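You operate a simulated robot arm through the tools that you are given. There is no shell and no other tool.

You run a simulated robot arm. Do the job below in one go: nothing can be reset, and whatever is moved stays where it is left.

## Task
Put two level scoops of flour into the clear measuring cup.
Fine: white scoop, put back after; bin lid shut again.

Only the result counts: the job must be done as asked and must still hold three seconds after the hand-in. Knocking over, shifting, dropping, spilling or breaking anything else fails it. Lids that push on must go on centred and level and be pressed home; caps that screw on are set level and turned clockwise until they are tight.

## Robot
A 6-joint arm with a two-finger parallel gripper, fixed in place. Base frame: the origin is at the foot of the arm, x ahead of it, y to its left, z up; the work surface is at about z = 85. Units: cm, rad, N and s.
With the tool pointing down near the work surface it reaches from about 30 to 66 cm from the base axis. Its first joint turns from -2.007 to 2.007 rad. Payload 3.43 kg.
The TCP is the grasp point between the finger pads, 3.4 cm short of the fingertips. In the tool frame z runs along the fingers and y along their closing line. Largest opening 12.8 cm; finger width 2.4, thickness 1.2; the body of the gripper, 4.8 by 13 cm, starts 9.6 cm behind the TCP.
Orientation is that of the tool frame in the base frame, as a unit quaternion [w, x, y, z]. With the fingers straight down and closing along the base's y, the tool's x points along the base's -x, its y along +y and its z along -z.

## Interface
- The arm moves only by the tool move_arm. Its argument "commands" is a list of rows, each a list of 7 numbers: the closure, from 0 (fully open) to 1 (shut), then the shift along the base's x, y, z in m, then the turn, a rotation vector about the base's x, y, z in rad. In form: [[claw, x, y, z, wx, wy, wz], ...]. A call has 1 to 20 rows; each row shifts and turns the commanded pose from where the row before left it. Rows are played at 5 a second. More than 5 cm and 0.15 rad between two rows, or a gripper value outside its range, and nothing of the call is played. A pose out of reach is approached as far as the arm can. The call stops where the force on the tool passes 70 N (or 10 N more than at its start, if that is more) or the arm is blocked; 0.2 s more then pass. Each finger travels about 15.3 cm/s and halts on what it meets, pressing with about 31 N; the grip force reading is that of the motor and also rises with nothing between the fingers. The clock runs only during rows and for 0.2 s after the last one: add rows that do not move to give the fingers time. The reply holds the time, the measured pose of the TCP, the force on the tool along the base axes, the opening and the grip force, in the units named above and with some noise, with the torque about the TCP (base axes, N m) and any sound that the robot's microphone picked up.
- Cameras (640 x 400 px; columns grow to the right, rows downward): "scene" is fixed at [22.13, -64.93, 177.05]; the picture's right is [0.88, 0.48, 0.00], its down [0.44, -0.80, -0.41] and it looks along [-0.20, 0.36, -0.91] (base axes); focal length 325 px, centre (320, 200). "wrist" rides on the gripper at [7.6, -1.1, -16] in the tool frame; the picture's right is [0.15, 0.99, 0.00], its down [-0.88, 0.13, -0.46] and it looks along [-0.45, 0.07, 0.89] (tool axes); focal length 234 px, centre (320, 200). There is no depth. A picture from a camera that has moved, and an enlarged one, comes with that camera's place and axes in the base frame and with its lens. The place of the scene camera against the robot may be out by one fixed shift of up to 1.8 cm in any direction.
- grab_frame(camera): a new picture of that camera. It takes no simulated time.
- slide_trunk(by): slides the trunk up (or, below 0, down) by that many cm; the arm rides with it, the base frame stays. It gives what a move gives, with no picture.
- enlarge(camera, box): a new picture of the part [left, top, right, bottom] of that camera's present view, enlarged. It takes no simulated time.
- hand_in(): hands the job in; it is judged then, once.

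Places have to be worked out from the pictures, the camera data and where the tool is seen. Open the gripper and draw the arm clear of the work before you hand the job in, unless the task says otherwise.

The tools are called after "Call:" as a command line: name --pt "numbers of a row" for each row, then --argument value for the rest, lists and objects as JSON in quotes. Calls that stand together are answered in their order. move_arm: Moves the arm, as the interface text tells. Its arguments: {"type":"object","properties":{"commands":{"type":"array"}},"required":["commands"]} The other tools are called the same way: slide_trunk (by) slides the trunk up or down; grab_frame (camera) takes a picture; enlarge (camera, box) takes an enlarged picture of a part of a camera's view; hand_in () hands the job in.

At the start:

```text
time_s: 0.0
position: [9.12, -36.3, 139.32]
orientation: [0.0, 0.0, 1.0, 0.0]
contact_force: [0.1, 0.0, -0.2]
ft_torque: [-0.02, 0.02, 0.03]
gripper_width: 12.79
gripper_force: 0.1
trunk travel left (down, up): [-92.5, 6.5]
```

scene: 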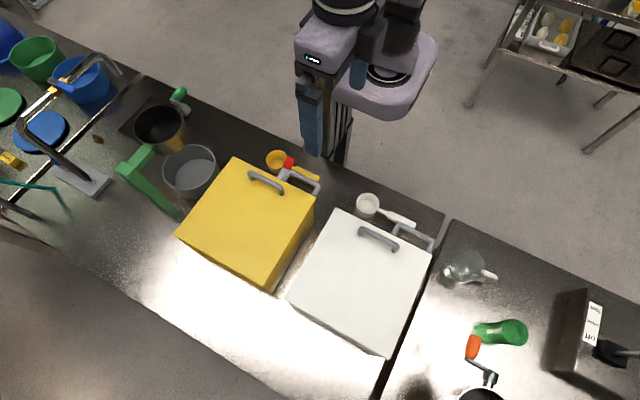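
wrist: 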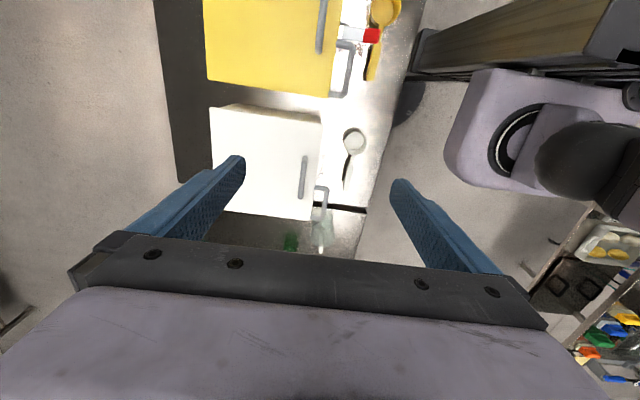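

I'll start by looking closer at the bins, the scoops and the measuring cup before I move anything.

Call:
enlarge --camera "scene" --box '[240, 130, 400, 230]'

Call:
enlarge --camera "scene" --box '[280, 180, 520, 330]'

Call:
enlarge --camera "wrist" --box '[190, 0, 430, 260]'

```text
4.00 times, centred on (320, 180) of scene
camera zoom: at [22.13, -64.93, 177.05], right [0.88, 0.48, 0.0], down [0.44, -0.8, -0.41], along [-0.2, 0.36, -0.91], focal length 1300 px, centre (320, 280)
```

zoom: 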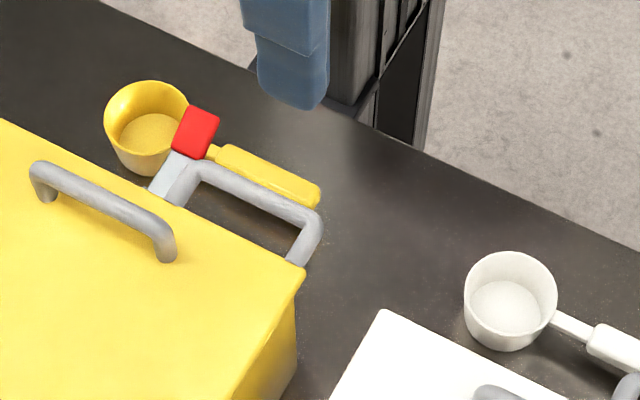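

```text
2.67 times, centred on (400, 255) of scene
camera zoom: at [22.13, -64.93, 177.05], right [0.88, 0.48, 0.0], down [0.44, -0.8, -0.41], along [-0.2, 0.36, -0.91], focal length 867 px, centre (107, 53)
```

zoom: 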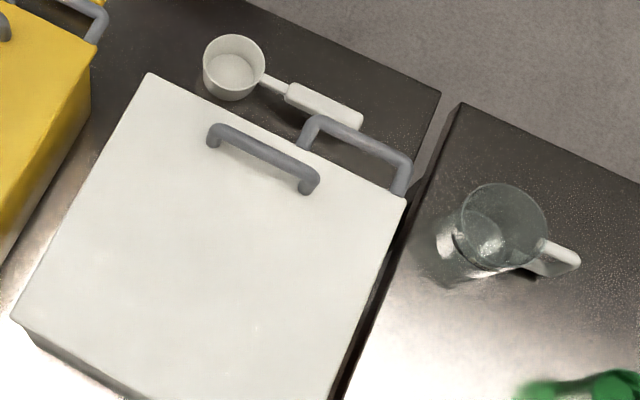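

```text
1.54 times, centred on (310, 130) of wrist
camera zoom: at [1.56, -37.41, 155.36], right [-0.15, 0.99, 0.0], down [0.88, 0.13, 0.46], along [0.45, 0.07, -0.89], focal length 360 px, centre (335, 308)
```

zoom: 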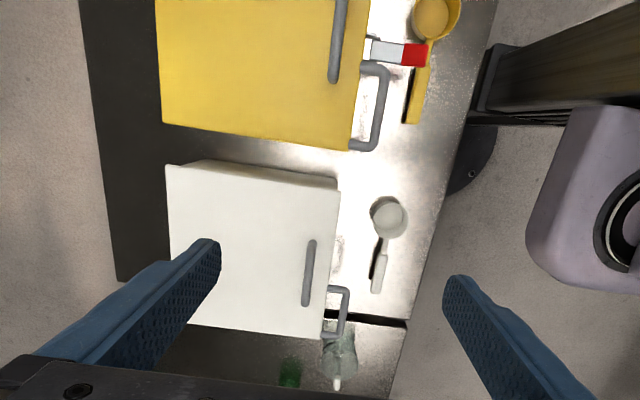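

From the two views, the white bin lid top is near z≈101. Its handle runs along x≈18–28 at y≈-38, z≈103.5. The white scoop is at about (16,-24) with its handle toward +x, and the measuring cup is near (46,-30). I'll bring the wrist camera closer for better detail, staying well above everything.

Call:
move_arm --pt "0 0.03 0.02 -0.02 0 0 0" --pt "0 0.03 0.02 -0.03 0 0 0" --pt "0 0.03 0.02 -0.03 0 0 0" --pt "0 0 0 0 0 0 0"

Call:
grab_frame --camera "wrist"

Call:
grab_frame --camera "scene"

```text
time_s: 1.0
position: [18.06, -30.43, 131.79]
orientation: [0.0, 0.0, 1.0, 0.001]
contact_force: [0.7, 1.0, 0.1]
ft_torque: [0.02, 0.0, 0.0]
gripper_width: 12.8
gripper_force: 0.2
trunk travel left (down, up): [-92.5, 6.5]
```

```text
taken
camera wrist: at [10.46, -31.53, 147.75], right [-0.15, 0.99, 0.0], down [0.88, 0.13, 0.46], along [0.45, 0.07, -0.89], focal length 234 px, centre (320, 200)
```

wrist: 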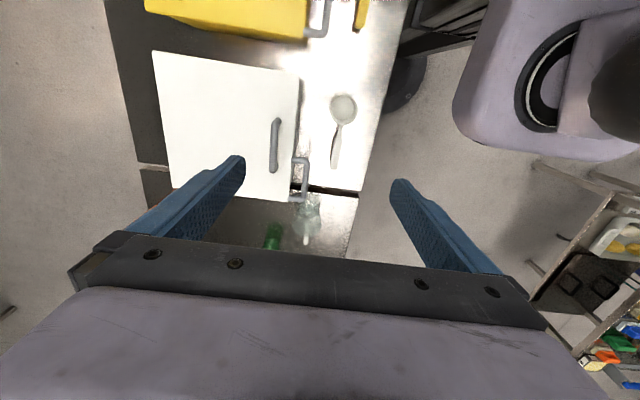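

```text
taken
```

scene: 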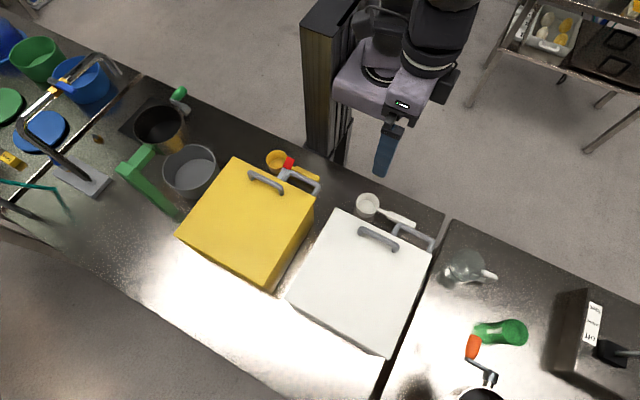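

The wrist view confirms the layout. I'll turn the wrist about z so its camera looks from the robot side toward the bin fronts, to read the lid edges, loops and any markings.

Call:
move_arm --pt "0 0.01 0.01 0 0 0 -0.15" --pt "0 0.01 0.01 0 0 0 -0.15" --pt "0 0.01 0.01 0 0 0 -0.15" --pt "0 0.01 0.01 0 0 0 -0.15" --pt "0 0.01 0.01 0 0 0 -0.15" --pt "0 0.01 0 0 0 0 -0.15" --pt "0 0 0 0 0 0 -0.15" --pt "0 0 0 0 0 0 -0.15" --pt "0 0 0 0 0 0 -0.15" --pt "0 0 0 0 0 0 -0.15" --pt "0 0 0 0 0 0 0"

Call:
grab_frame --camera "wrist"

```text
time_s: 3.4
position: [24.17, -25.28, 131.39]
orientation: [0.001, 0.682, 0.732, -0.001]
contact_force: [0.0, 0.0, -0.5]
ft_torque: [0.0, 0.02, -0.02]
gripper_width: 12.82
gripper_force: 0.1
trunk travel left (down, up): [-92.5, 6.5]
```

```text
taken
camera wrist: at [22.48, -17.77, 147.33], right [0.98, 0.21, 0.0], down [0.19, -0.87, 0.46], along [0.1, -0.45, -0.89], focal length 234 px, centre (320, 200)
```

wrist: 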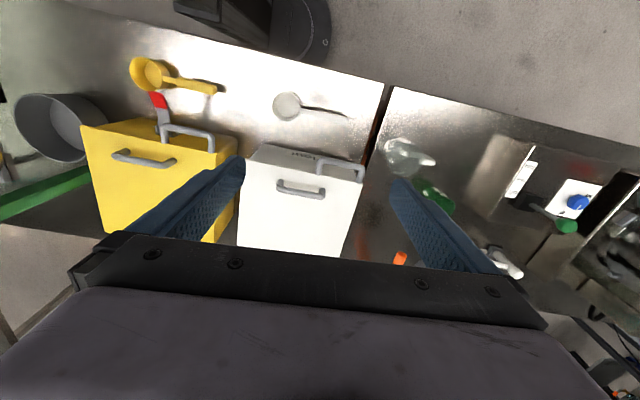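

Call:
enlarge --camera "wrist" --box '[220, 75, 400, 205]'

Call:
enlarge --camera "wrist" --box '[80, 40, 260, 180]'

Call:
enlarge --camera "wrist" --box '[360, 110, 480, 210]'

```text
3.08 times, centred on (310, 140) of wrist
camera zoom: at [22.48, -17.77, 147.33], right [0.98, 0.21, 0.0], down [0.19, -0.87, 0.46], along [0.1, -0.45, -0.89], focal length 720 px, centre (351, 385)
```

zoom: 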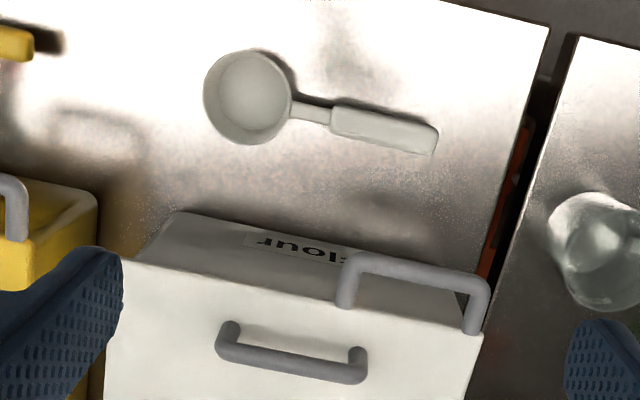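

```text
2.86 times, centred on (170, 110) of wrist
camera zoom: at [22.48, -17.77, 147.33], right [0.98, 0.21, 0.0], down [0.19, -0.87, 0.46], along [0.1, -0.45, -0.89], focal length 669 px, centre (749, 457)
```

zoom: 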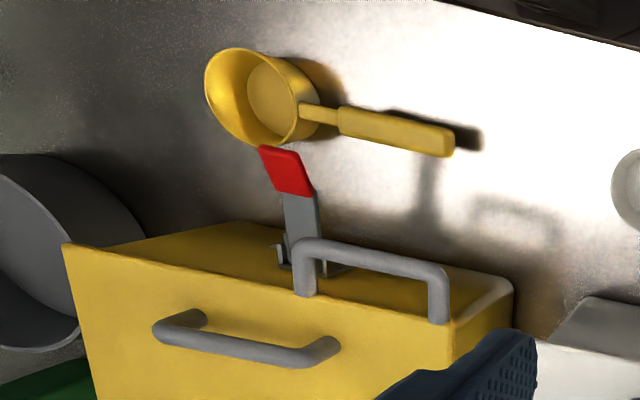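

```text
4.00 times, centred on (420, 160) of wrist
camera zoom: at [22.48, -17.77, 147.33], right [0.98, 0.21, 0.0], down [0.19, -0.87, 0.46], along [0.1, -0.45, -0.89], focal length 937 px, centre (-80, 360)
```

zoom: 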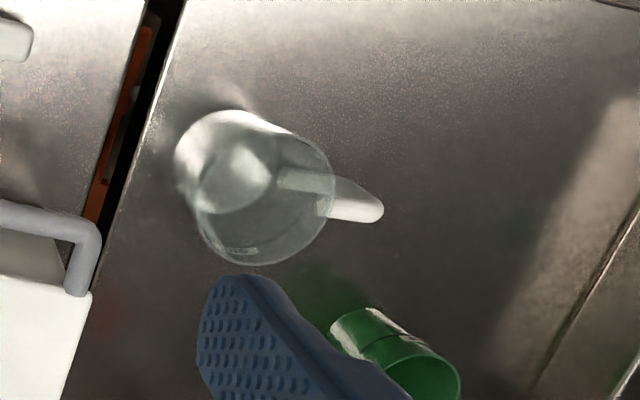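

The white bin's front carries a "Flour" label, so that's the right bin. I still need to know what the grey loop at its front right edge is attached to, so I'll go lower for a closer look.

Call:
move_arm --pt "0 0.03 0.01 -0.03 0 0 0" --pt "0 0.03 0.01 -0.03 0 0 0" --pt "0 0.02 0.01 -0.03 0 0 0" --pt "0 0 0.01 -0.03 0 0 0" --pt "0 0 0.0 -0.03 0 0 0" --pt "0 0 0 0 0 0 0"

Call:
grab_frame --camera "wrist"

Call:
enlarge --camera "wrist" --box '[190, 80, 430, 240]'

```text
time_s: 4.8
position: [32.13, -21.22, 116.38]
orientation: [0.001, 0.681, 0.732, 0.0]
contact_force: [-0.4, -0.8, -0.3]
ft_torque: [-0.07, 0.02, 0.02]
gripper_width: 12.82
gripper_force: 0.0
trunk travel left (down, up): [-92.5, 6.5]
```

```text
taken
camera wrist: at [30.45, -13.62, 132.33], right [0.98, 0.22, 0.0], down [0.19, -0.87, 0.46], along [0.1, -0.45, -0.89], focal length 234 px, centre (320, 200)
```

wrist: 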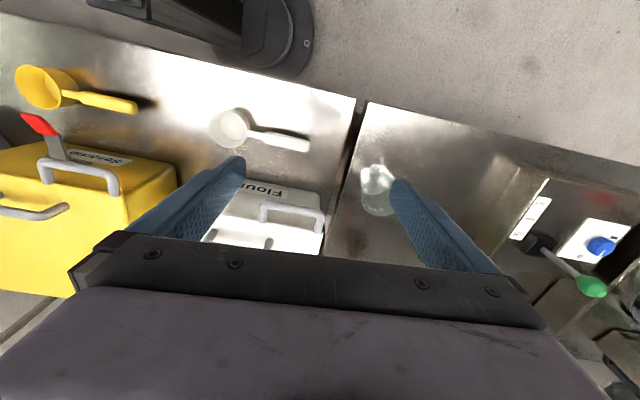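

```text
2.50 times, centred on (310, 160) of wrist
camera zoom: at [30.45, -13.62, 132.33], right [0.98, 0.22, 0.0], down [0.19, -0.87, 0.46], along [0.1, -0.45, -0.89], focal length 585 px, centre (345, 300)
```

zoom: 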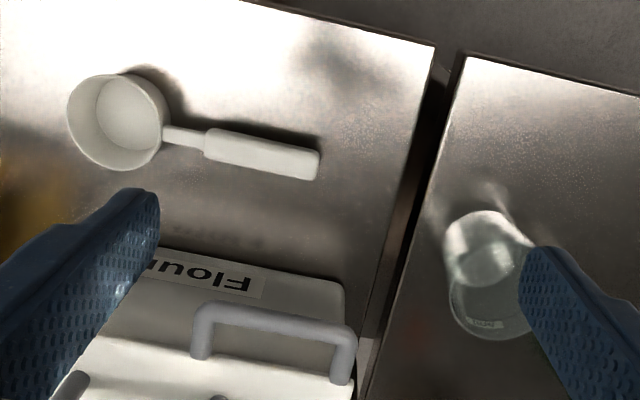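

The loop is a horizontal bar at lid level, roughly x=25.8–35, y=-31.6, z=101.7. Its legs meet the bin's front edge at y≈-35. I'll check the bin's other edges for a hinge, and look at the latch and label on the yellow bin.

Call:
enlarge --camera "scene" --box '[270, 270, 430, 370]'

Call:
enlarge --camera "scene" --box '[370, 200, 450, 250]'

Call:
enlarge --camera "wrist" --box '[0, 50, 200, 230]'

```text
4.00 times, centred on (350, 320) of scene
camera zoom: at [22.13, -64.93, 177.05], right [0.88, 0.48, 0.0], down [0.44, -0.8, -0.41], along [-0.2, 0.36, -0.91], focal length 1300 px, centre (200, -280)
```

zoom: 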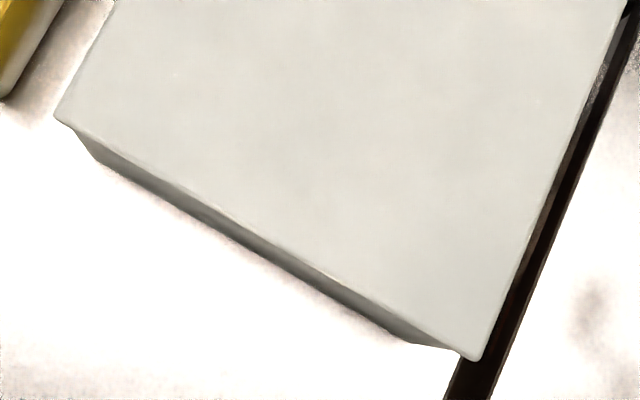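

```text
8.00 times, centred on (410, 225) of scene
camera zoom: at [22.13, -64.93, 177.05], right [0.88, 0.48, 0.0], down [0.44, -0.8, -0.41], along [-0.2, 0.36, -0.91], focal length 2600 px, centre (-400, 0)
```

zoom: 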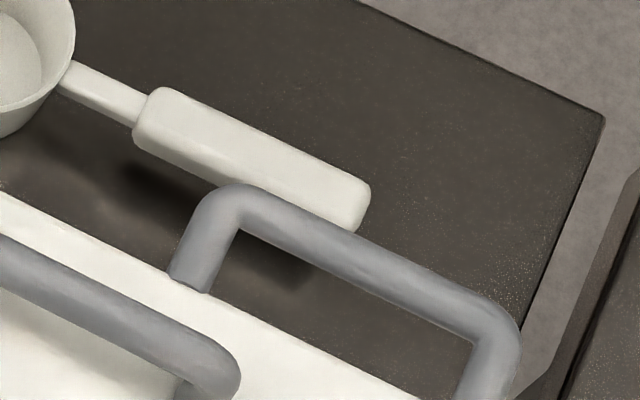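

```text
2.22 times, centred on (100, 140) of wrist
camera zoom: at [30.45, -13.62, 132.33], right [0.98, 0.22, 0.0], down [0.19, -0.87, 0.46], along [0.1, -0.45, -0.89], focal length 520 px, centre (809, 333)
```

zoom: 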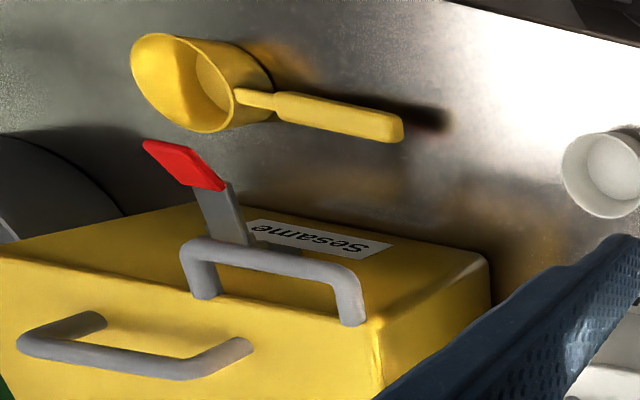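

The yellow bin reads "Sesame", so I'll leave it and its scoop alone and work only with the white Flour bin. I'll turn back to fingers closing along y and hover over the white lid's handle to measure it.

Call:
move_arm --pt "0 -0.01 -0.02 0 0 0 0.15" --pt "0 -0.01 -0.02 0 0 0 0.15" --pt "0 -0.01 -0.02 0 0 0 0.15" --pt "0 -0.01 -0.02 0 0 0 0.15" --pt "0 -0.01 -0.02 0 0 0 0.15" --pt "0 -0.01 -0.02 0 0 0 0.15" --pt "0 -0.01 -0.02 0 0 0 0.15" --pt "0 -0.01 -0.02 0 0 0 0.15" --pt "0 -0.01 -0.01 0 0 0 0.15" --pt "0 0 0 0 0 0 0.15" --pt "0 0 0 0 0 0 0"

Call:
grab_frame --camera "wrist"

Call:
enlarge --camera "wrist" --box '[220, 140, 420, 265]'

```text
time_s: 7.2
position: [23.03, -38.32, 116.41]
orientation: [0.0, -0.001, 1.0, -0.001]
contact_force: [-0.4, -0.8, -0.1]
ft_torque: [0.0, 0.0, 0.0]
gripper_width: 12.81
gripper_force: 0.0
trunk travel left (down, up): [-92.5, 6.5]
```

```text
taken
camera wrist: at [15.55, -39.43, 132.35], right [-0.15, 0.99, 0.0], down [0.88, 0.13, 0.46], along [0.45, 0.07, -0.89], focal length 234 px, centre (320, 200)
```

wrist: 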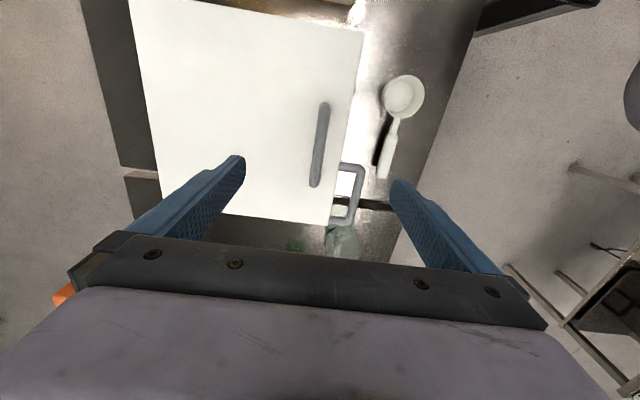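

```text
3.20 times, centred on (320, 202) of wrist
camera zoom: at [15.55, -39.43, 132.35], right [-0.15, 0.99, 0.0], down [0.88, 0.13, 0.46], along [0.45, 0.07, -0.89], focal length 749 px, centre (320, 192)
```

zoom: 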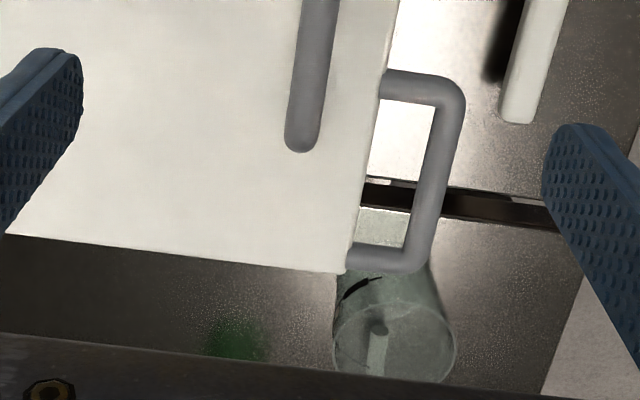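

The handle bar is centred under the TCP at y≈-38.3, spanning x≈17.7–28.1. I'll close partly so both fingers clear the loop, then lower to straddle the bar.

Call:
move_arm --pt "0.6 0 0 0 0 0 0" --pt "0.6 0 0 0 0 0 0" --pt "0.6 0 0 -0.03 0 0 0" --pt "0.6 0 0 -0.03 0 0 0" --pt "0.6 0 0 -0.02 0 0 0" --pt "0.6 0 0 0 0 0 0"

Call:
grab_frame --camera "wrist"

Call:
enlarge --camera "scene" --box '[320, 170, 480, 270]'

```text
time_s: 8.6
position: [23.27, -38.44, 108.37]
orientation: [0.0, -0.001, 1.0, 0.0]
contact_force: [-0.2, -0.8, -0.6]
ft_torque: [-0.01, 0.02, -0.02]
gripper_width: 5.12
gripper_force: 0.0
trunk travel left (down, up): [-92.5, 6.5]
```

```text
taken
camera wrist: at [15.7, -39.45, 124.3], right [-0.15, 0.99, 0.0], down [0.88, 0.13, 0.46], along [0.45, 0.07, -0.89], focal length 234 px, centre (320, 200)
```

wrist: 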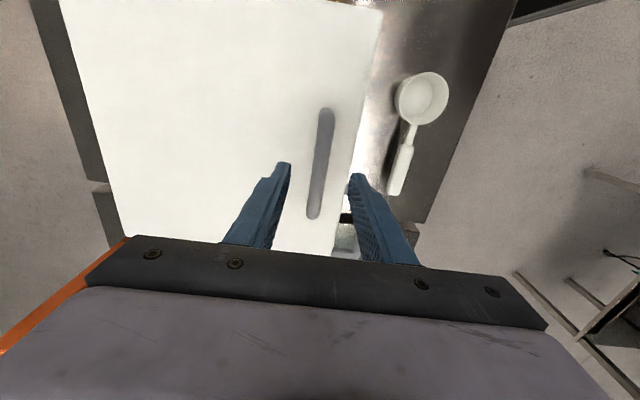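

```text
4.00 times, centred on (400, 220) of scene
camera zoom: at [22.13, -64.93, 177.05], right [0.88, 0.48, 0.0], down [0.44, -0.8, -0.41], along [-0.2, 0.36, -0.91], focal length 1300 px, centre (0, 120)
```

zoom: 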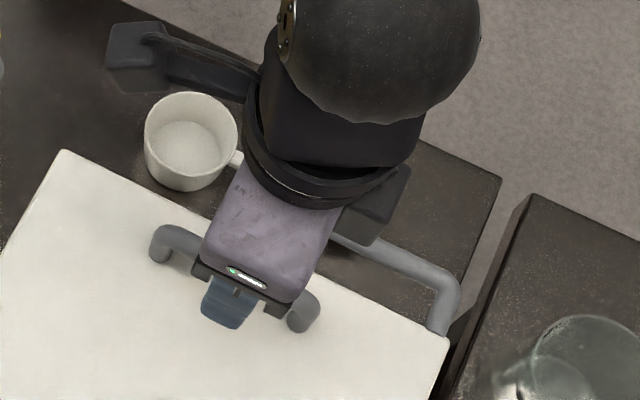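

The fingers straddle the bar. I'll go down in small steps and watch for contact with the lid surface, to fix its height.

Call:
move_arm --pt "0.6 0 0 -0.01 0 0 0" --pt "0.6 0 0 -0.01 0 0 0" --pt "0.6 0 0 -0.003 0 0 0" --pt "0.6 0 0 -0.003 0 0 0" --pt "0.6 0 0 0 0 0 0"

Call:
enlarge --camera "wrist" --box '[220, 90, 420, 260]'

```text
time_s: 9.8
position: [23.04, -38.39, 105.76]
orientation: [-0.001, 0.0, 1.0, 0.0]
contact_force: [-0.2, 0.2, 0.6]
ft_torque: [-0.01, 0.01, 0.03]
gripper_width: 5.1
gripper_force: 0.1
trunk travel left (down, up): [-92.5, 6.5]
```

```text
2.35 times, centred on (320, 175) of wrist
camera zoom: at [15.63, -39.46, 121.76], right [-0.15, 0.99, 0.0], down [0.88, 0.13, 0.46], along [0.45, 0.07, -0.89], focal length 551 px, centre (320, 259)
```

zoom: 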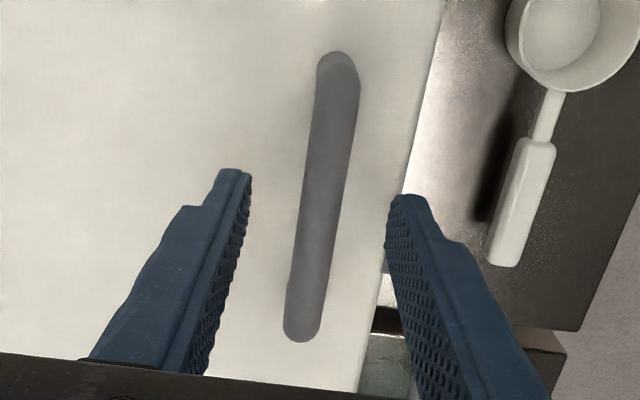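

The bar centre works out at z≈103.4, about 1 cm above the fingertips, which is the grip depth I want. I'll close on the bar.

Call:
move_arm --pt "1 0 0 0 0 0 0" --pt "1 0 0 0 0 0 0" --pt "1 0 0 0 0 0 0" --pt "1 0 0 0 0 0 0"

```text
time_s: 10.8
position: [23.01, -38.57, 105.71]
orientation: [0.0, -0.001, 1.0, 0.0]
contact_force: [-1.4, -4.2, -0.6]
ft_torque: [-0.07, -0.03, 0.0]
gripper_width: 1.33
gripper_force: 44.9
trunk travel left (down, up): [-92.5, 6.5]
```

The bar is gripped at 1.33 cm wide. I'll lift 1 cm and check the force and pictures to see how the lid behaves.

Call:
move_arm --pt "1 0 0 0.003 0 0 0" --pt "1 0 0 0.003 0 0 0" --pt "1 0 0 0.004 0 0 0" --pt "1 0 0 0 0 0 0" --pt "1 0 0 0 0 0 0"

Call:
enlarge --camera "scene" --box '[270, 190, 450, 370]'

Call:
grab_frame --camera "wrist"

```text
time_s: 12.0
position: [23.18, -38.66, 106.69]
orientation: [0.001, -0.001, 1.0, 0.0]
contact_force: [0.4, -14.8, -3.9]
ft_torque: [-0.21, 0.46, -0.01]
gripper_width: 1.33
gripper_force: 44.5
trunk travel left (down, up): [-92.5, 6.5]
```

```text
2.22 times, centred on (360, 280) of scene
camera zoom: at [22.13, -64.93, 177.05], right [0.88, 0.48, 0.0], down [0.44, -0.8, -0.41], along [-0.2, 0.36, -0.91], focal length 722 px, centre (231, 22)
```

zoom: 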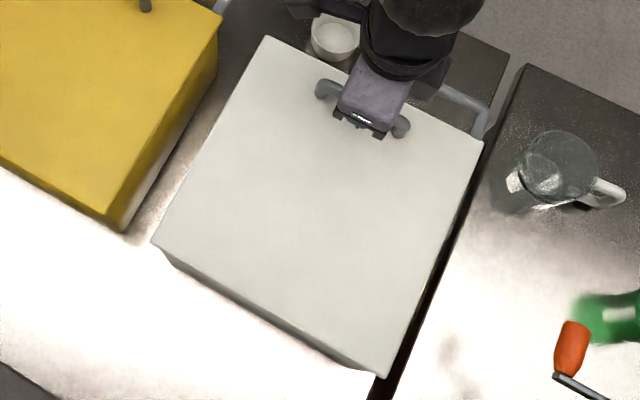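

```text
taken
camera wrist: at [15.63, -39.73, 122.69], right [-0.15, 0.99, 0.0], down [0.88, 0.13, 0.46], along [0.45, 0.07, -0.89], focal length 234 px, centre (320, 200)
```

wrist: 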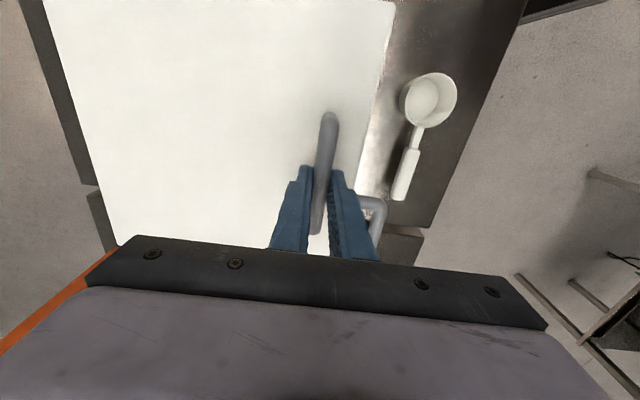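

The -y force that appeared while lifting shows the lid is hinged along its back edge, at y≈-60. I'll follow the arc up to about 8°, then open the fingers slightly to see whether the hinge holds the lid by itself.

Call:
move_arm --pt "1 0 -0.003 0.005 0 0 0" --pt "1 0 -0.002 0.005 0 0 0" --pt "1 0 -0.002 0.005 0 0 0" --pt "1 0 -0.002 0.005 0 0 0" --pt "1 0 0 0 0 0 0"

Call:
enlarge --camera "wrist" --box '[220, 90, 420, 260]'

Call:
enlarge --camera "scene" --box '[270, 190, 450, 370]'

```text
time_s: 13.2
position: [23.21, -39.22, 108.68]
orientation: [-0.001, 0.0, 1.0, 0.002]
contact_force: [1.6, -1.3, -4.8]
ft_torque: [0.18, -0.03, -0.14]
gripper_width: 1.38
gripper_force: 44.7
trunk travel left (down, up): [-92.5, 6.5]
```

```text
2.35 times, centred on (320, 175) of wrist
camera zoom: at [15.66, -40.32, 124.71], right [-0.15, 0.99, 0.0], down [0.88, 0.13, 0.46], along [0.45, 0.07, -0.89], focal length 551 px, centre (320, 259)
```

zoom: 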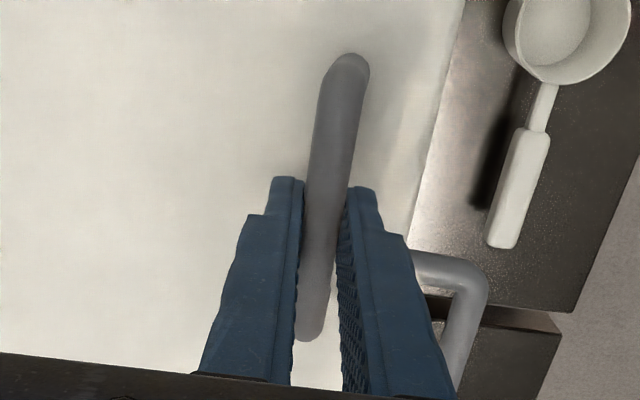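

```text
2.22 times, centred on (360, 280) of scene
camera zoom: at [22.13, -64.93, 177.05], right [0.88, 0.48, 0.0], down [0.44, -0.8, -0.41], along [-0.2, 0.36, -0.91], focal length 722 px, centre (231, 22)
```

zoom: 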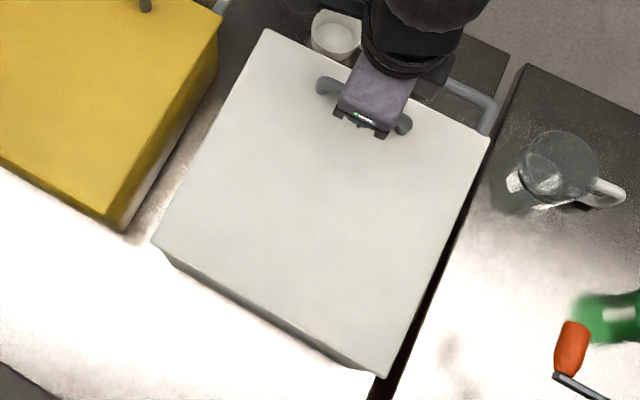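

The back edge stays put, the lid's front has risen and the loop stayed with the bin, so the hinge is confirmed. Next I'll open the fingers a little to test whether the lid falls.

Call:
move_arm --pt "0.8 0 0 0 0 0 0" --pt "0.8 0 0 0 0 0 0" --pt "0.8 0 0 0 0 0 0"

Call:
enlarge --camera "wrist" --box '[220, 90, 420, 260]'

Call:
enlarge --camera "scene" --box '[270, 190, 450, 370]'

```text
time_s: 14.0
position: [23.17, -39.28, 108.85]
orientation: [0.0, 0.0, 1.0, 0.0]
contact_force: [0.5, 0.1, 0.1]
ft_torque: [0.03, 0.03, 0.0]
gripper_width: 2.54
gripper_force: 0.1
trunk travel left (down, up): [-92.5, 6.5]
```

```text
2.35 times, centred on (320, 175) of wrist
camera zoom: at [15.61, -40.28, 124.76], right [-0.15, 0.99, 0.0], down [0.88, 0.13, 0.46], along [0.45, 0.07, -0.89], focal length 551 px, centre (320, 259)
```

zoom: 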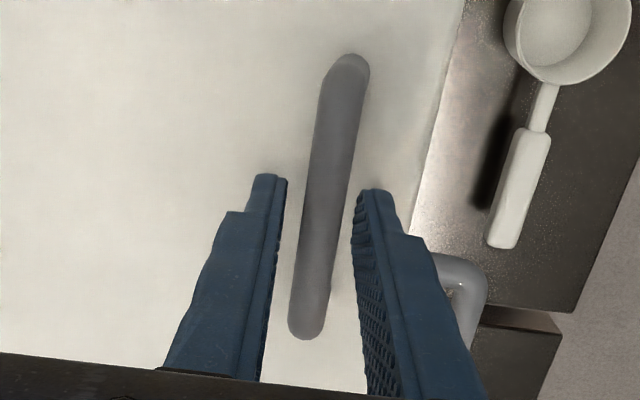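

```text
2.22 times, centred on (360, 280) of scene
camera zoom: at [22.13, -64.93, 177.05], right [0.88, 0.48, 0.0], down [0.44, -0.8, -0.41], along [-0.2, 0.36, -0.91], focal length 722 px, centre (231, 22)
```

zoom: 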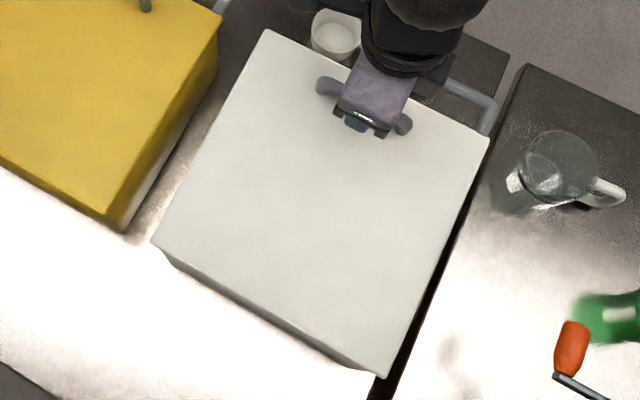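

The lid stayed put, so the hinge holds it wherever I leave it. I'll regrip the bar and swing the lid along its arc to about 43°.

Call:
move_arm --pt "1 0 0 0 0 0 0" --pt "1 0 0 0 0 0 0" --pt "1 0 0 0 0 0 0" --pt "1 0 -0.0047 0.0125 0 0 0" --pt "1 0 -0.0048 0.0125 0 0 0" --pt "1 0 -0.0063 0.0118 0 0 0" --pt "1 0 -0.0063 0.0118 0 0 0" --pt "1 0 -0.0076 0.011 0 0 0" --pt "1 0 -0.0077 0.0109 0 0 0" --pt "1 0 -0.0089 0.01 0 0 0" --pt "1 0 -0.009 0.0099 0 0 0" --pt "1 0 -0.0101 0.0088 0 0 0" --pt "1 0 -0.0101 0.0088 0 0 0" --pt "1 0 0 0 0 0 0"

Call:
grab_frame --camera "scene"

Call:
grab_frame --camera "wrist"

```text
time_s: 17.0
position: [23.16, -46.48, 119.72]
orientation: [0.001, 0.0, 1.0, -0.002]
contact_force: [1.0, 13.1, 14.5]
ft_torque: [0.2, 0.71, -0.5]
gripper_width: 1.34
gripper_force: 44.4
trunk travel left (down, up): [-92.5, 6.5]
```

```text
taken
```

scene: 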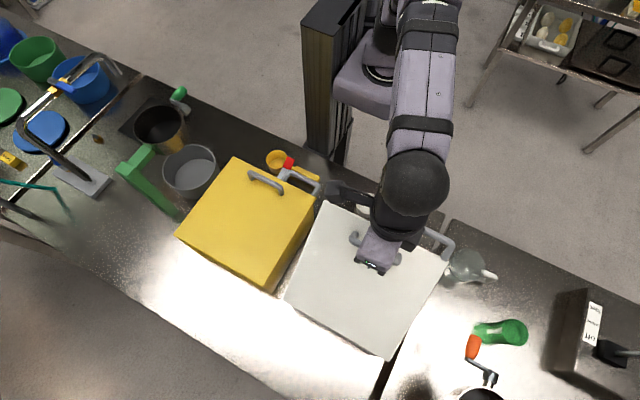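

```text
taken
camera wrist: at [15.6, -47.48, 135.78], right [-0.15, 0.99, 0.0], down [0.88, 0.13, 0.46], along [0.45, 0.06, -0.89], focal length 234 px, centre (320, 200)
```

wrist: 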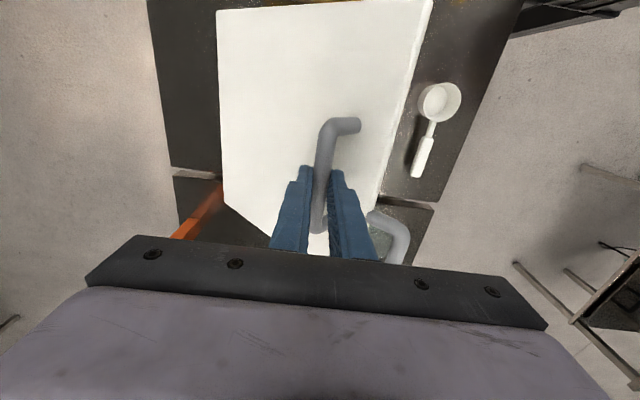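

The force points outward along the radius, so my path runs slightly inside the true arc. I'll shift outward a little and carry on toward about 71°.

Call:
move_arm --pt "1 0 0.002 0.003 0 0 0" --pt "1 0 -0.011 0.0078 0 0 0" --pt "1 0 -0.011 0.0075 0 0 0" --pt "1 0 -0.0119 0.0065 0 0 0" --pt "1 0 -0.0119 0.0063 0 0 0" --pt "1 0 -0.0126 0.005 0 0 0" --pt "1 0 -0.0126 0.0047 0 0 0" --pt "1 0 -0.013 0.0034 0 0 0" --pt "1 0 -0.013 0.003 0 0 0" --pt "1 0 0 0 0 0 0"

Call:
grab_frame --camera "scene"

Call:
grab_frame --camera "wrist"

```text
time_s: 19.2
position: [23.1, -52.65, 123.44]
orientation: [-0.001, 0.0, 1.0, -0.001]
contact_force: [6.2, 4.6, 10.1]
ft_torque: [-0.01, 0.26, -0.68]
gripper_width: 1.33
gripper_force: 44.9
out of reach, approached as far as the arm can: row 7, 8, 9
trunk travel left (down, up): [-92.5, 6.5]
```

```text
taken
```

scene: 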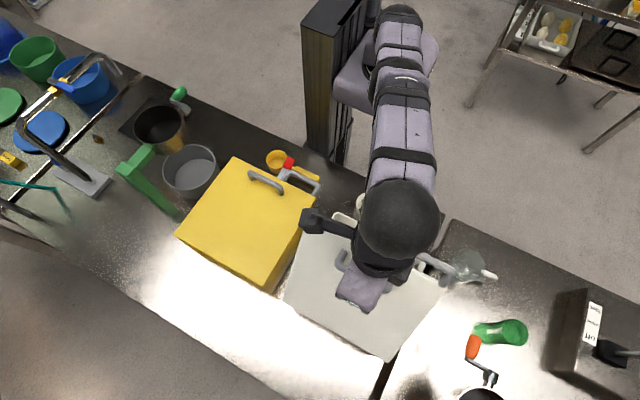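

```text
taken
camera wrist: at [15.58, -53.67, 139.35], right [-0.15, 0.99, 0.0], down [0.88, 0.13, 0.46], along [0.45, 0.06, -0.89], focal length 234 px, centre (320, 200)
```

wrist: 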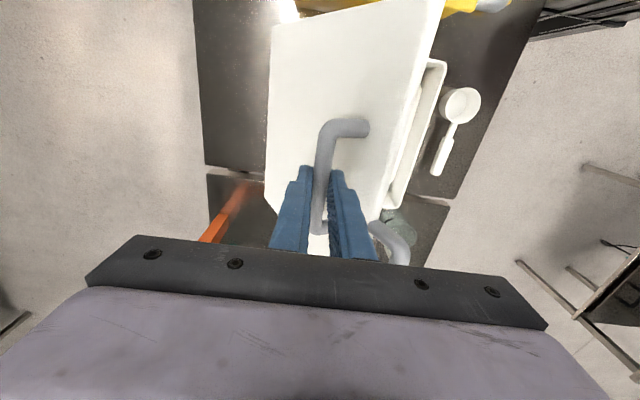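

The vertical gripper is at its reach limit with the lid at about 61°. I'll loosen the grip and raise the trunk, which lifts the fingers straight up and away from the bar and gives more reach. Then I'll push the lid further open from its underside.

Call:
move_arm --pt "0.8 0 0 0 0 0 0" --pt "0.8 0 0 0 0 0 0" --pt "0.8 0 0 0 0 0 0"

Call:
slide_trunk --by 6.5

Call:
grab_frame --camera "wrist"

Call:
grab_frame --camera "scene"

```text
time_s: 20.0
position: [23.0, -52.94, 123.23]
orientation: [0.001, 0.0, 1.0, -0.001]
contact_force: [-0.2, -0.2, -0.5]
ft_torque: [-0.02, 0.03, 0.0]
gripper_width: 2.57
gripper_force: 0.1
trunk travel left (down, up): [-92.5, 6.5]
```

```text
time_s: 21.0
position: [22.91, -52.88, 129.71]
orientation: [-0.001, -0.001, 1.0, 0.0]
contact_force: [-0.9, -0.6, 0.2]
ft_torque: [0.03, 0.03, 0.01]
gripper_width: 2.55
gripper_force: 0.0
trunk travel left (down, up): [-99.0, 0.0]
```

```text
taken
camera wrist: at [15.46, -53.89, 145.73], right [-0.15, 0.99, 0.0], down [0.88, 0.13, 0.46], along [0.45, 0.07, -0.89], focal length 234 px, centre (320, 200)
```

wrist: 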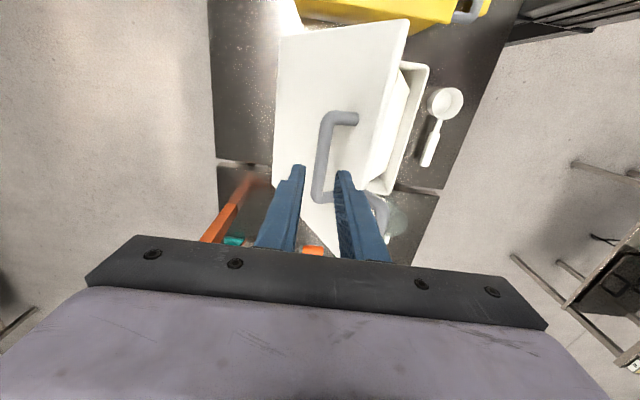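

```text
taken
```

scene: 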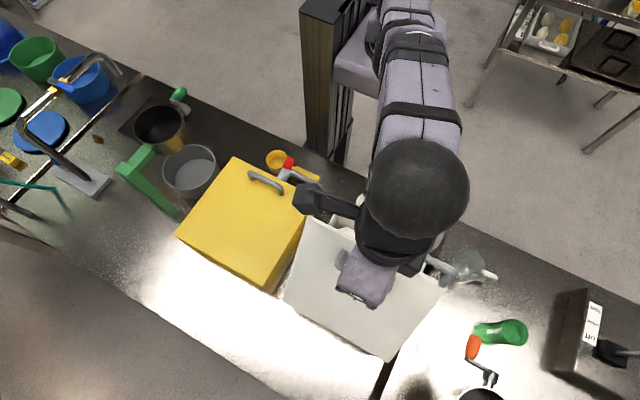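

The lid stays at about 61°. I'll go back over its front edge, close the fingers and tilt them outward, then drop down on the robot side of the lid so I can push its underside.

Call:
move_arm --pt "0.8 0 0.04 0 0 0 0" --pt "0.8 0 0.04 0 0 0 0" --pt "1 0 0.04 0 0 0 0" --pt "1 0 0 0 -0.14 0 0" --pt "1 0 0 0 -0.14 0 0" --pt "1 0 0 0 -0.14 0 0" --pt "1 0 0 0 -0.14 0 0" --pt "1 0 0 0 -0.14 0 0" --pt "1 0 0 -0.03 0 0 0" --pt "1 0 0 -0.03 0 0 0" --pt "1 0 0 -0.025 0 0 0" --pt "1 0 0 0 0 0 0"

Call:
grab_frame --camera "wrist"

Call:
grab_frame --camera "scene"

```text
time_s: 23.6
position: [28.52, -42.23, 156.08]
orientation: [-0.009, 0.003, 0.967, -0.255]
contact_force: [-0.4, 0.0, -0.2]
ft_torque: [0.05, -0.05, -0.02]
gripper_width: 0.01
gripper_force: 31.1
out of reach, approached as far as the arm can: row 1, 2, 3, 4, 5, 6, 7, 8, 9, 10, 11
trunk travel left (down, up): [-99.0, 0.0]
```

```text
taken
camera wrist: at [21.33, -35.23, 170.58], right [-0.15, 0.86, -0.48], down [0.89, 0.33, 0.32], along [0.43, -0.38, -0.82], focal length 234 px, centre (320, 200)
```

wrist: 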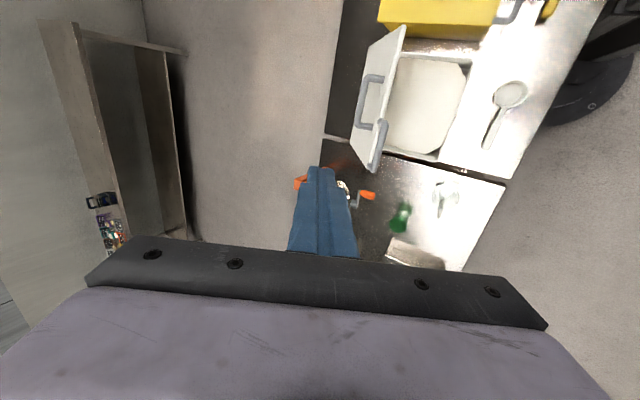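

```text
taken
```

scene: 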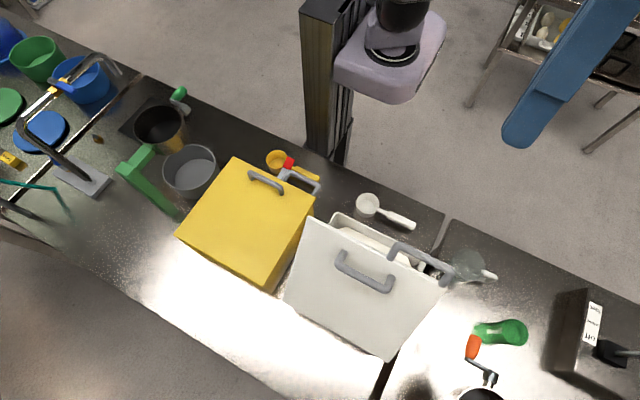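

The arm ended up high and clear at z≈156, after the target ran out of reach. Nothing was touched: the lid is standing open and flour is visible in the bin. I'll check the state with a still row before commanding more.

Call:
move_arm --pt "1 0 0 0 0 0 0"

Call:
enlarge --camera "scene" --box '[260, 180, 500, 370]'

Call:
enlarge --camera "wrist" --box '[320, 0, 560, 180]'

```text
time_s: 24.0
position: [28.49, -42.21, 156.03]
orientation: [-0.01, 0.003, 0.967, -0.254]
contact_force: [-0.3, 0.1, -0.2]
ft_torque: [0.0, 0.01, 0.0]
gripper_width: 0.02
gripper_force: 30.5
trunk travel left (down, up): [-99.0, 0.0]
```

```text
2.11 times, centred on (380, 275) of scene
camera zoom: at [22.13, -64.93, 177.05], right [0.88, 0.48, 0.0], down [0.44, -0.8, -0.41], along [-0.2, 0.36, -0.91], focal length 684 px, centre (194, 42)
```

zoom: 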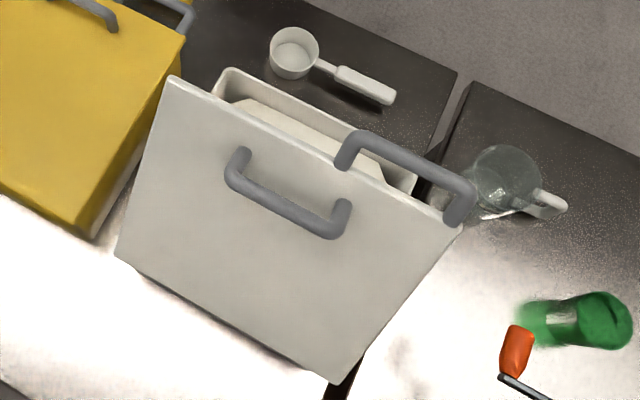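

```text
2.22 times, centred on (440, 90) of wrist
camera zoom: at [21.31, -35.2, 170.58], right [-0.15, 0.86, -0.48], down [0.89, 0.33, 0.32], along [0.43, -0.38, -0.82], focal length 520 px, centre (53, 444)
```

zoom: 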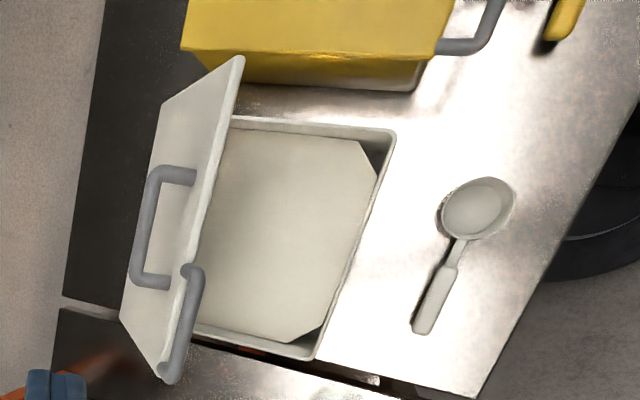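

The grey loop moved with the lid, so it's just a second lid handle. The flour surface is broad and flat inside the bin, and no separate levelling tool is visible. I'll bring the arm back down in small moves, checking that it tracks the commands.

Call:
move_arm --pt "1 0 0 -0.03 0 0 0" --pt "1 -0.01 0.01 -0.03 0 0 0" --pt "1 0 0 0 0 0 0"

```text
time_s: 24.8
position: [28.82, -42.02, 155.92]
orientation: [-0.01, 0.003, 0.967, -0.254]
contact_force: [-0.1, 0.5, 0.6]
ft_torque: [0.01, -0.01, 0.02]
gripper_width: 0.01
gripper_force: 31.0
out of reach, approached as far as the arm can: row 1, 2
trunk travel left (down, up): [-99.0, 0.0]
```

The arm is stuck on an unreachable commanded pose, so I'll undo the tilt and see whether it recovers.

Call:
move_arm --pt "1 0 0 0 0.14 0 0" --pt "1 0 0 0 0.14 0 0" --pt "1 0 0 0 0.14 0 0" --pt "1 0 0 0 0 0 0"

Call:
grab_frame --camera "scene"

```text
time_s: 25.8
position: [26.43, -38.03, 149.1]
orientation: [-0.008, 0.001, 0.999, -0.051]
contact_force: [0.1, 0.6, 0.0]
ft_torque: [-0.01, 0.04, -0.04]
gripper_width: 0.02
gripper_force: 30.9
out of reach, approached as far as the arm can: row 1, 2, 3
trunk travel left (down, up): [-99.0, 0.0]
```

```text
taken
```

scene: 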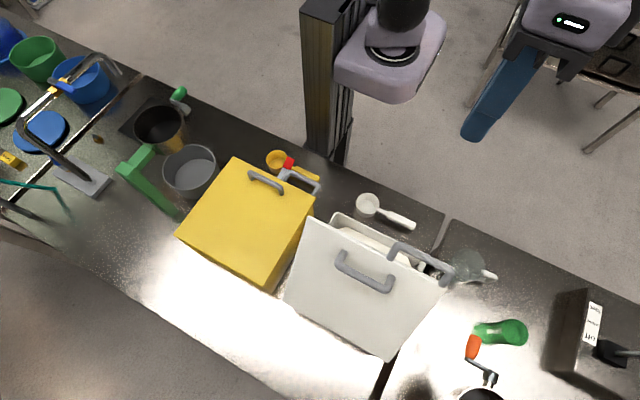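

Undoing the tilt is bringing it back. I'll finish removing the tilt and pull the target toward the robot until the arm tracks again.

Call:
move_arm --pt "1 0 0.02 0 0.1 0 0" --pt "1 0 0.03 0 0.04 0 0" --pt "1 0 0.03 0 0 0 0" --pt "1 0 0 0 0 0 0"

```text
time_s: 26.8
position: [25.98, -29.25, 147.76]
orientation: [-0.009, 0.0, 1.0, 0.02]
contact_force: [0.2, -0.5, -0.1]
ft_torque: [0.04, -0.05, 0.01]
gripper_width: 0.0
gripper_force: 30.8
out of reach, approached as far as the arm can: row 1
trunk travel left (down, up): [-99.0, 0.0]
```

The arm is tracking again. I'll lower it at y≈-29, on the robot side and clear of the lid, and look at the lid and flour.

Call:
move_arm --pt "1 -0.01 0 -0.04 -0.04 0 0" --pt "1 -0.01 0 -0.04 0 0 0" --pt "1 -0.01 0 -0.04 0 0 0" --pt "1 0 0 -0.04 0 0 0" --pt "1 0 0 -0.03 0 0 0" --pt "1 0 0 0 0 0 0"

Call:
grab_frame --camera "wrist"

Call:
grab_frame --camera "scene"

```text
time_s: 28.2
position: [23.02, -29.21, 128.94]
orientation: [-0.008, 0.0, 1.0, 0.0]
contact_force: [-0.4, -0.1, 0.1]
ft_torque: [0.0, 0.03, 0.02]
gripper_width: 0.0
gripper_force: 30.6
trunk travel left (down, up): [-99.0, 0.0]
```

```text
taken
camera wrist: at [15.75, -30.26, 145.04], right [-0.15, 0.99, 0.0], down [0.89, 0.13, 0.44], along [0.44, 0.07, -0.9], focal length 234 px, centre (320, 200)
```

wrist: 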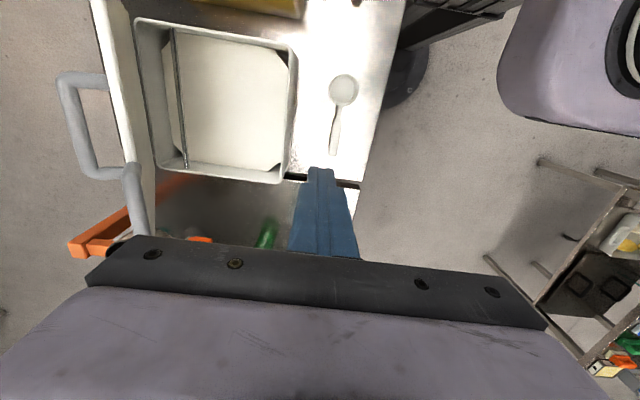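

```text
taken
```

scene: 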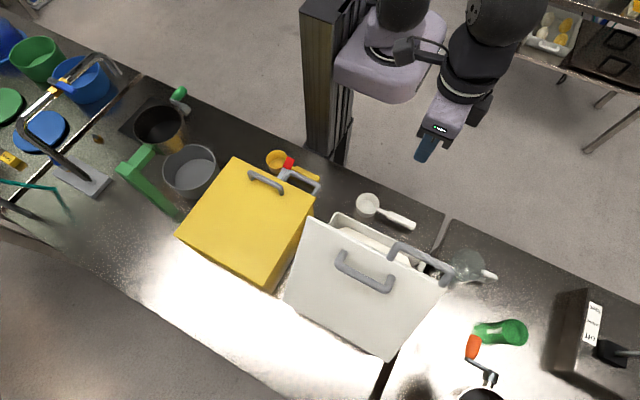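

A thin bar spans the bin opening near the back. That looks like the levelling wire, so I'll zoom in on it.

Call:
enlarge --camera "wrist" --box '[120, 10, 310, 190]'

Call:
enlarge --camera "scene" --box '[290, 180, 490, 320]'

```text
2.22 times, centred on (215, 100) of wrist
camera zoom: at [15.75, -30.26, 145.04], right [-0.15, 0.99, 0.0], down [0.89, 0.13, 0.44], along [0.44, 0.07, -0.9], focal length 520 px, centre (553, 422)
```

zoom: 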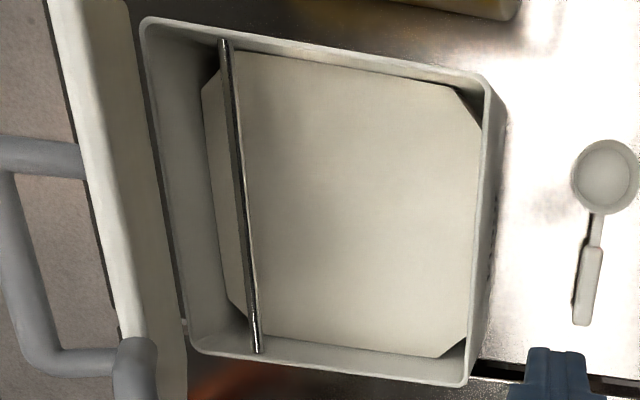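

```text
2.86 times, centred on (390, 250) of scene
camera zoom: at [22.13, -64.93, 177.05], right [0.88, 0.48, 0.0], down [0.44, -0.8, -0.41], along [-0.2, 0.36, -0.91], focal length 929 px, centre (120, 57)
```

zoom: 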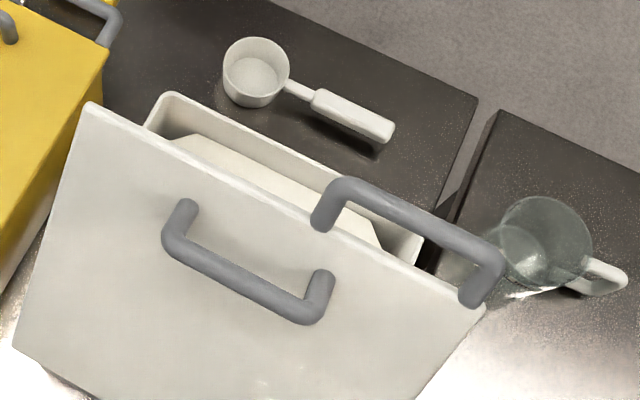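

The lid is at about 62°, its front edge near y=-48.5, z=122. The levelling bar spans the bin at y≈-54.5, around rim height (z≈99.3), with flour near z≈96. First I want the lid past vertical, so I'll tilt the fingers outward from here and check that the pose is reachable.

Call:
move_arm --pt "1 0 0 -0.01 -0.14 0 0" --pt "1 0 0 -0.01 -0.14 0 0" --pt "1 0 -0.01 -0.01 -0.14 0 0" --pt "1 0 -0.01 -0.02 -0.14 0 0" --pt "1 0 -0.01 -0.02 -0.1 0 0" --pt "1 0 0 0 0 0 0"

Call:
grab_frame --camera "wrist"

Call:
grab_frame --camera "scene"

```text
time_s: 29.6
position: [22.91, -32.16, 121.97]
orientation: [-0.008, 0.003, 0.946, -0.324]
contact_force: [-0.4, 0.1, 0.5]
ft_torque: [-0.01, -0.04, 0.0]
gripper_width: 0.0
gripper_force: 31.1
trunk travel left (down, up): [-99.0, 0.0]
```

```text
taken
camera wrist: at [15.65, -23.17, 135.37], right [-0.15, 0.78, -0.61], down [0.89, 0.37, 0.27], along [0.44, -0.5, -0.75], focal length 234 px, centre (320, 200)
```

wrist: 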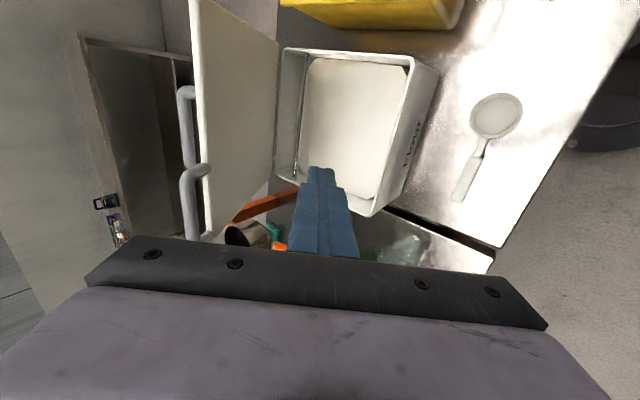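

```text
taken
```

scene: 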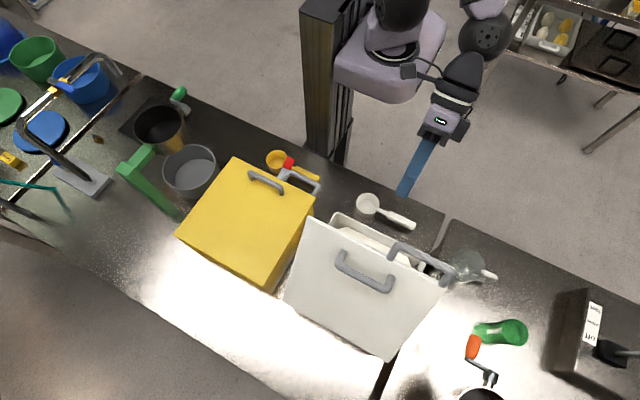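

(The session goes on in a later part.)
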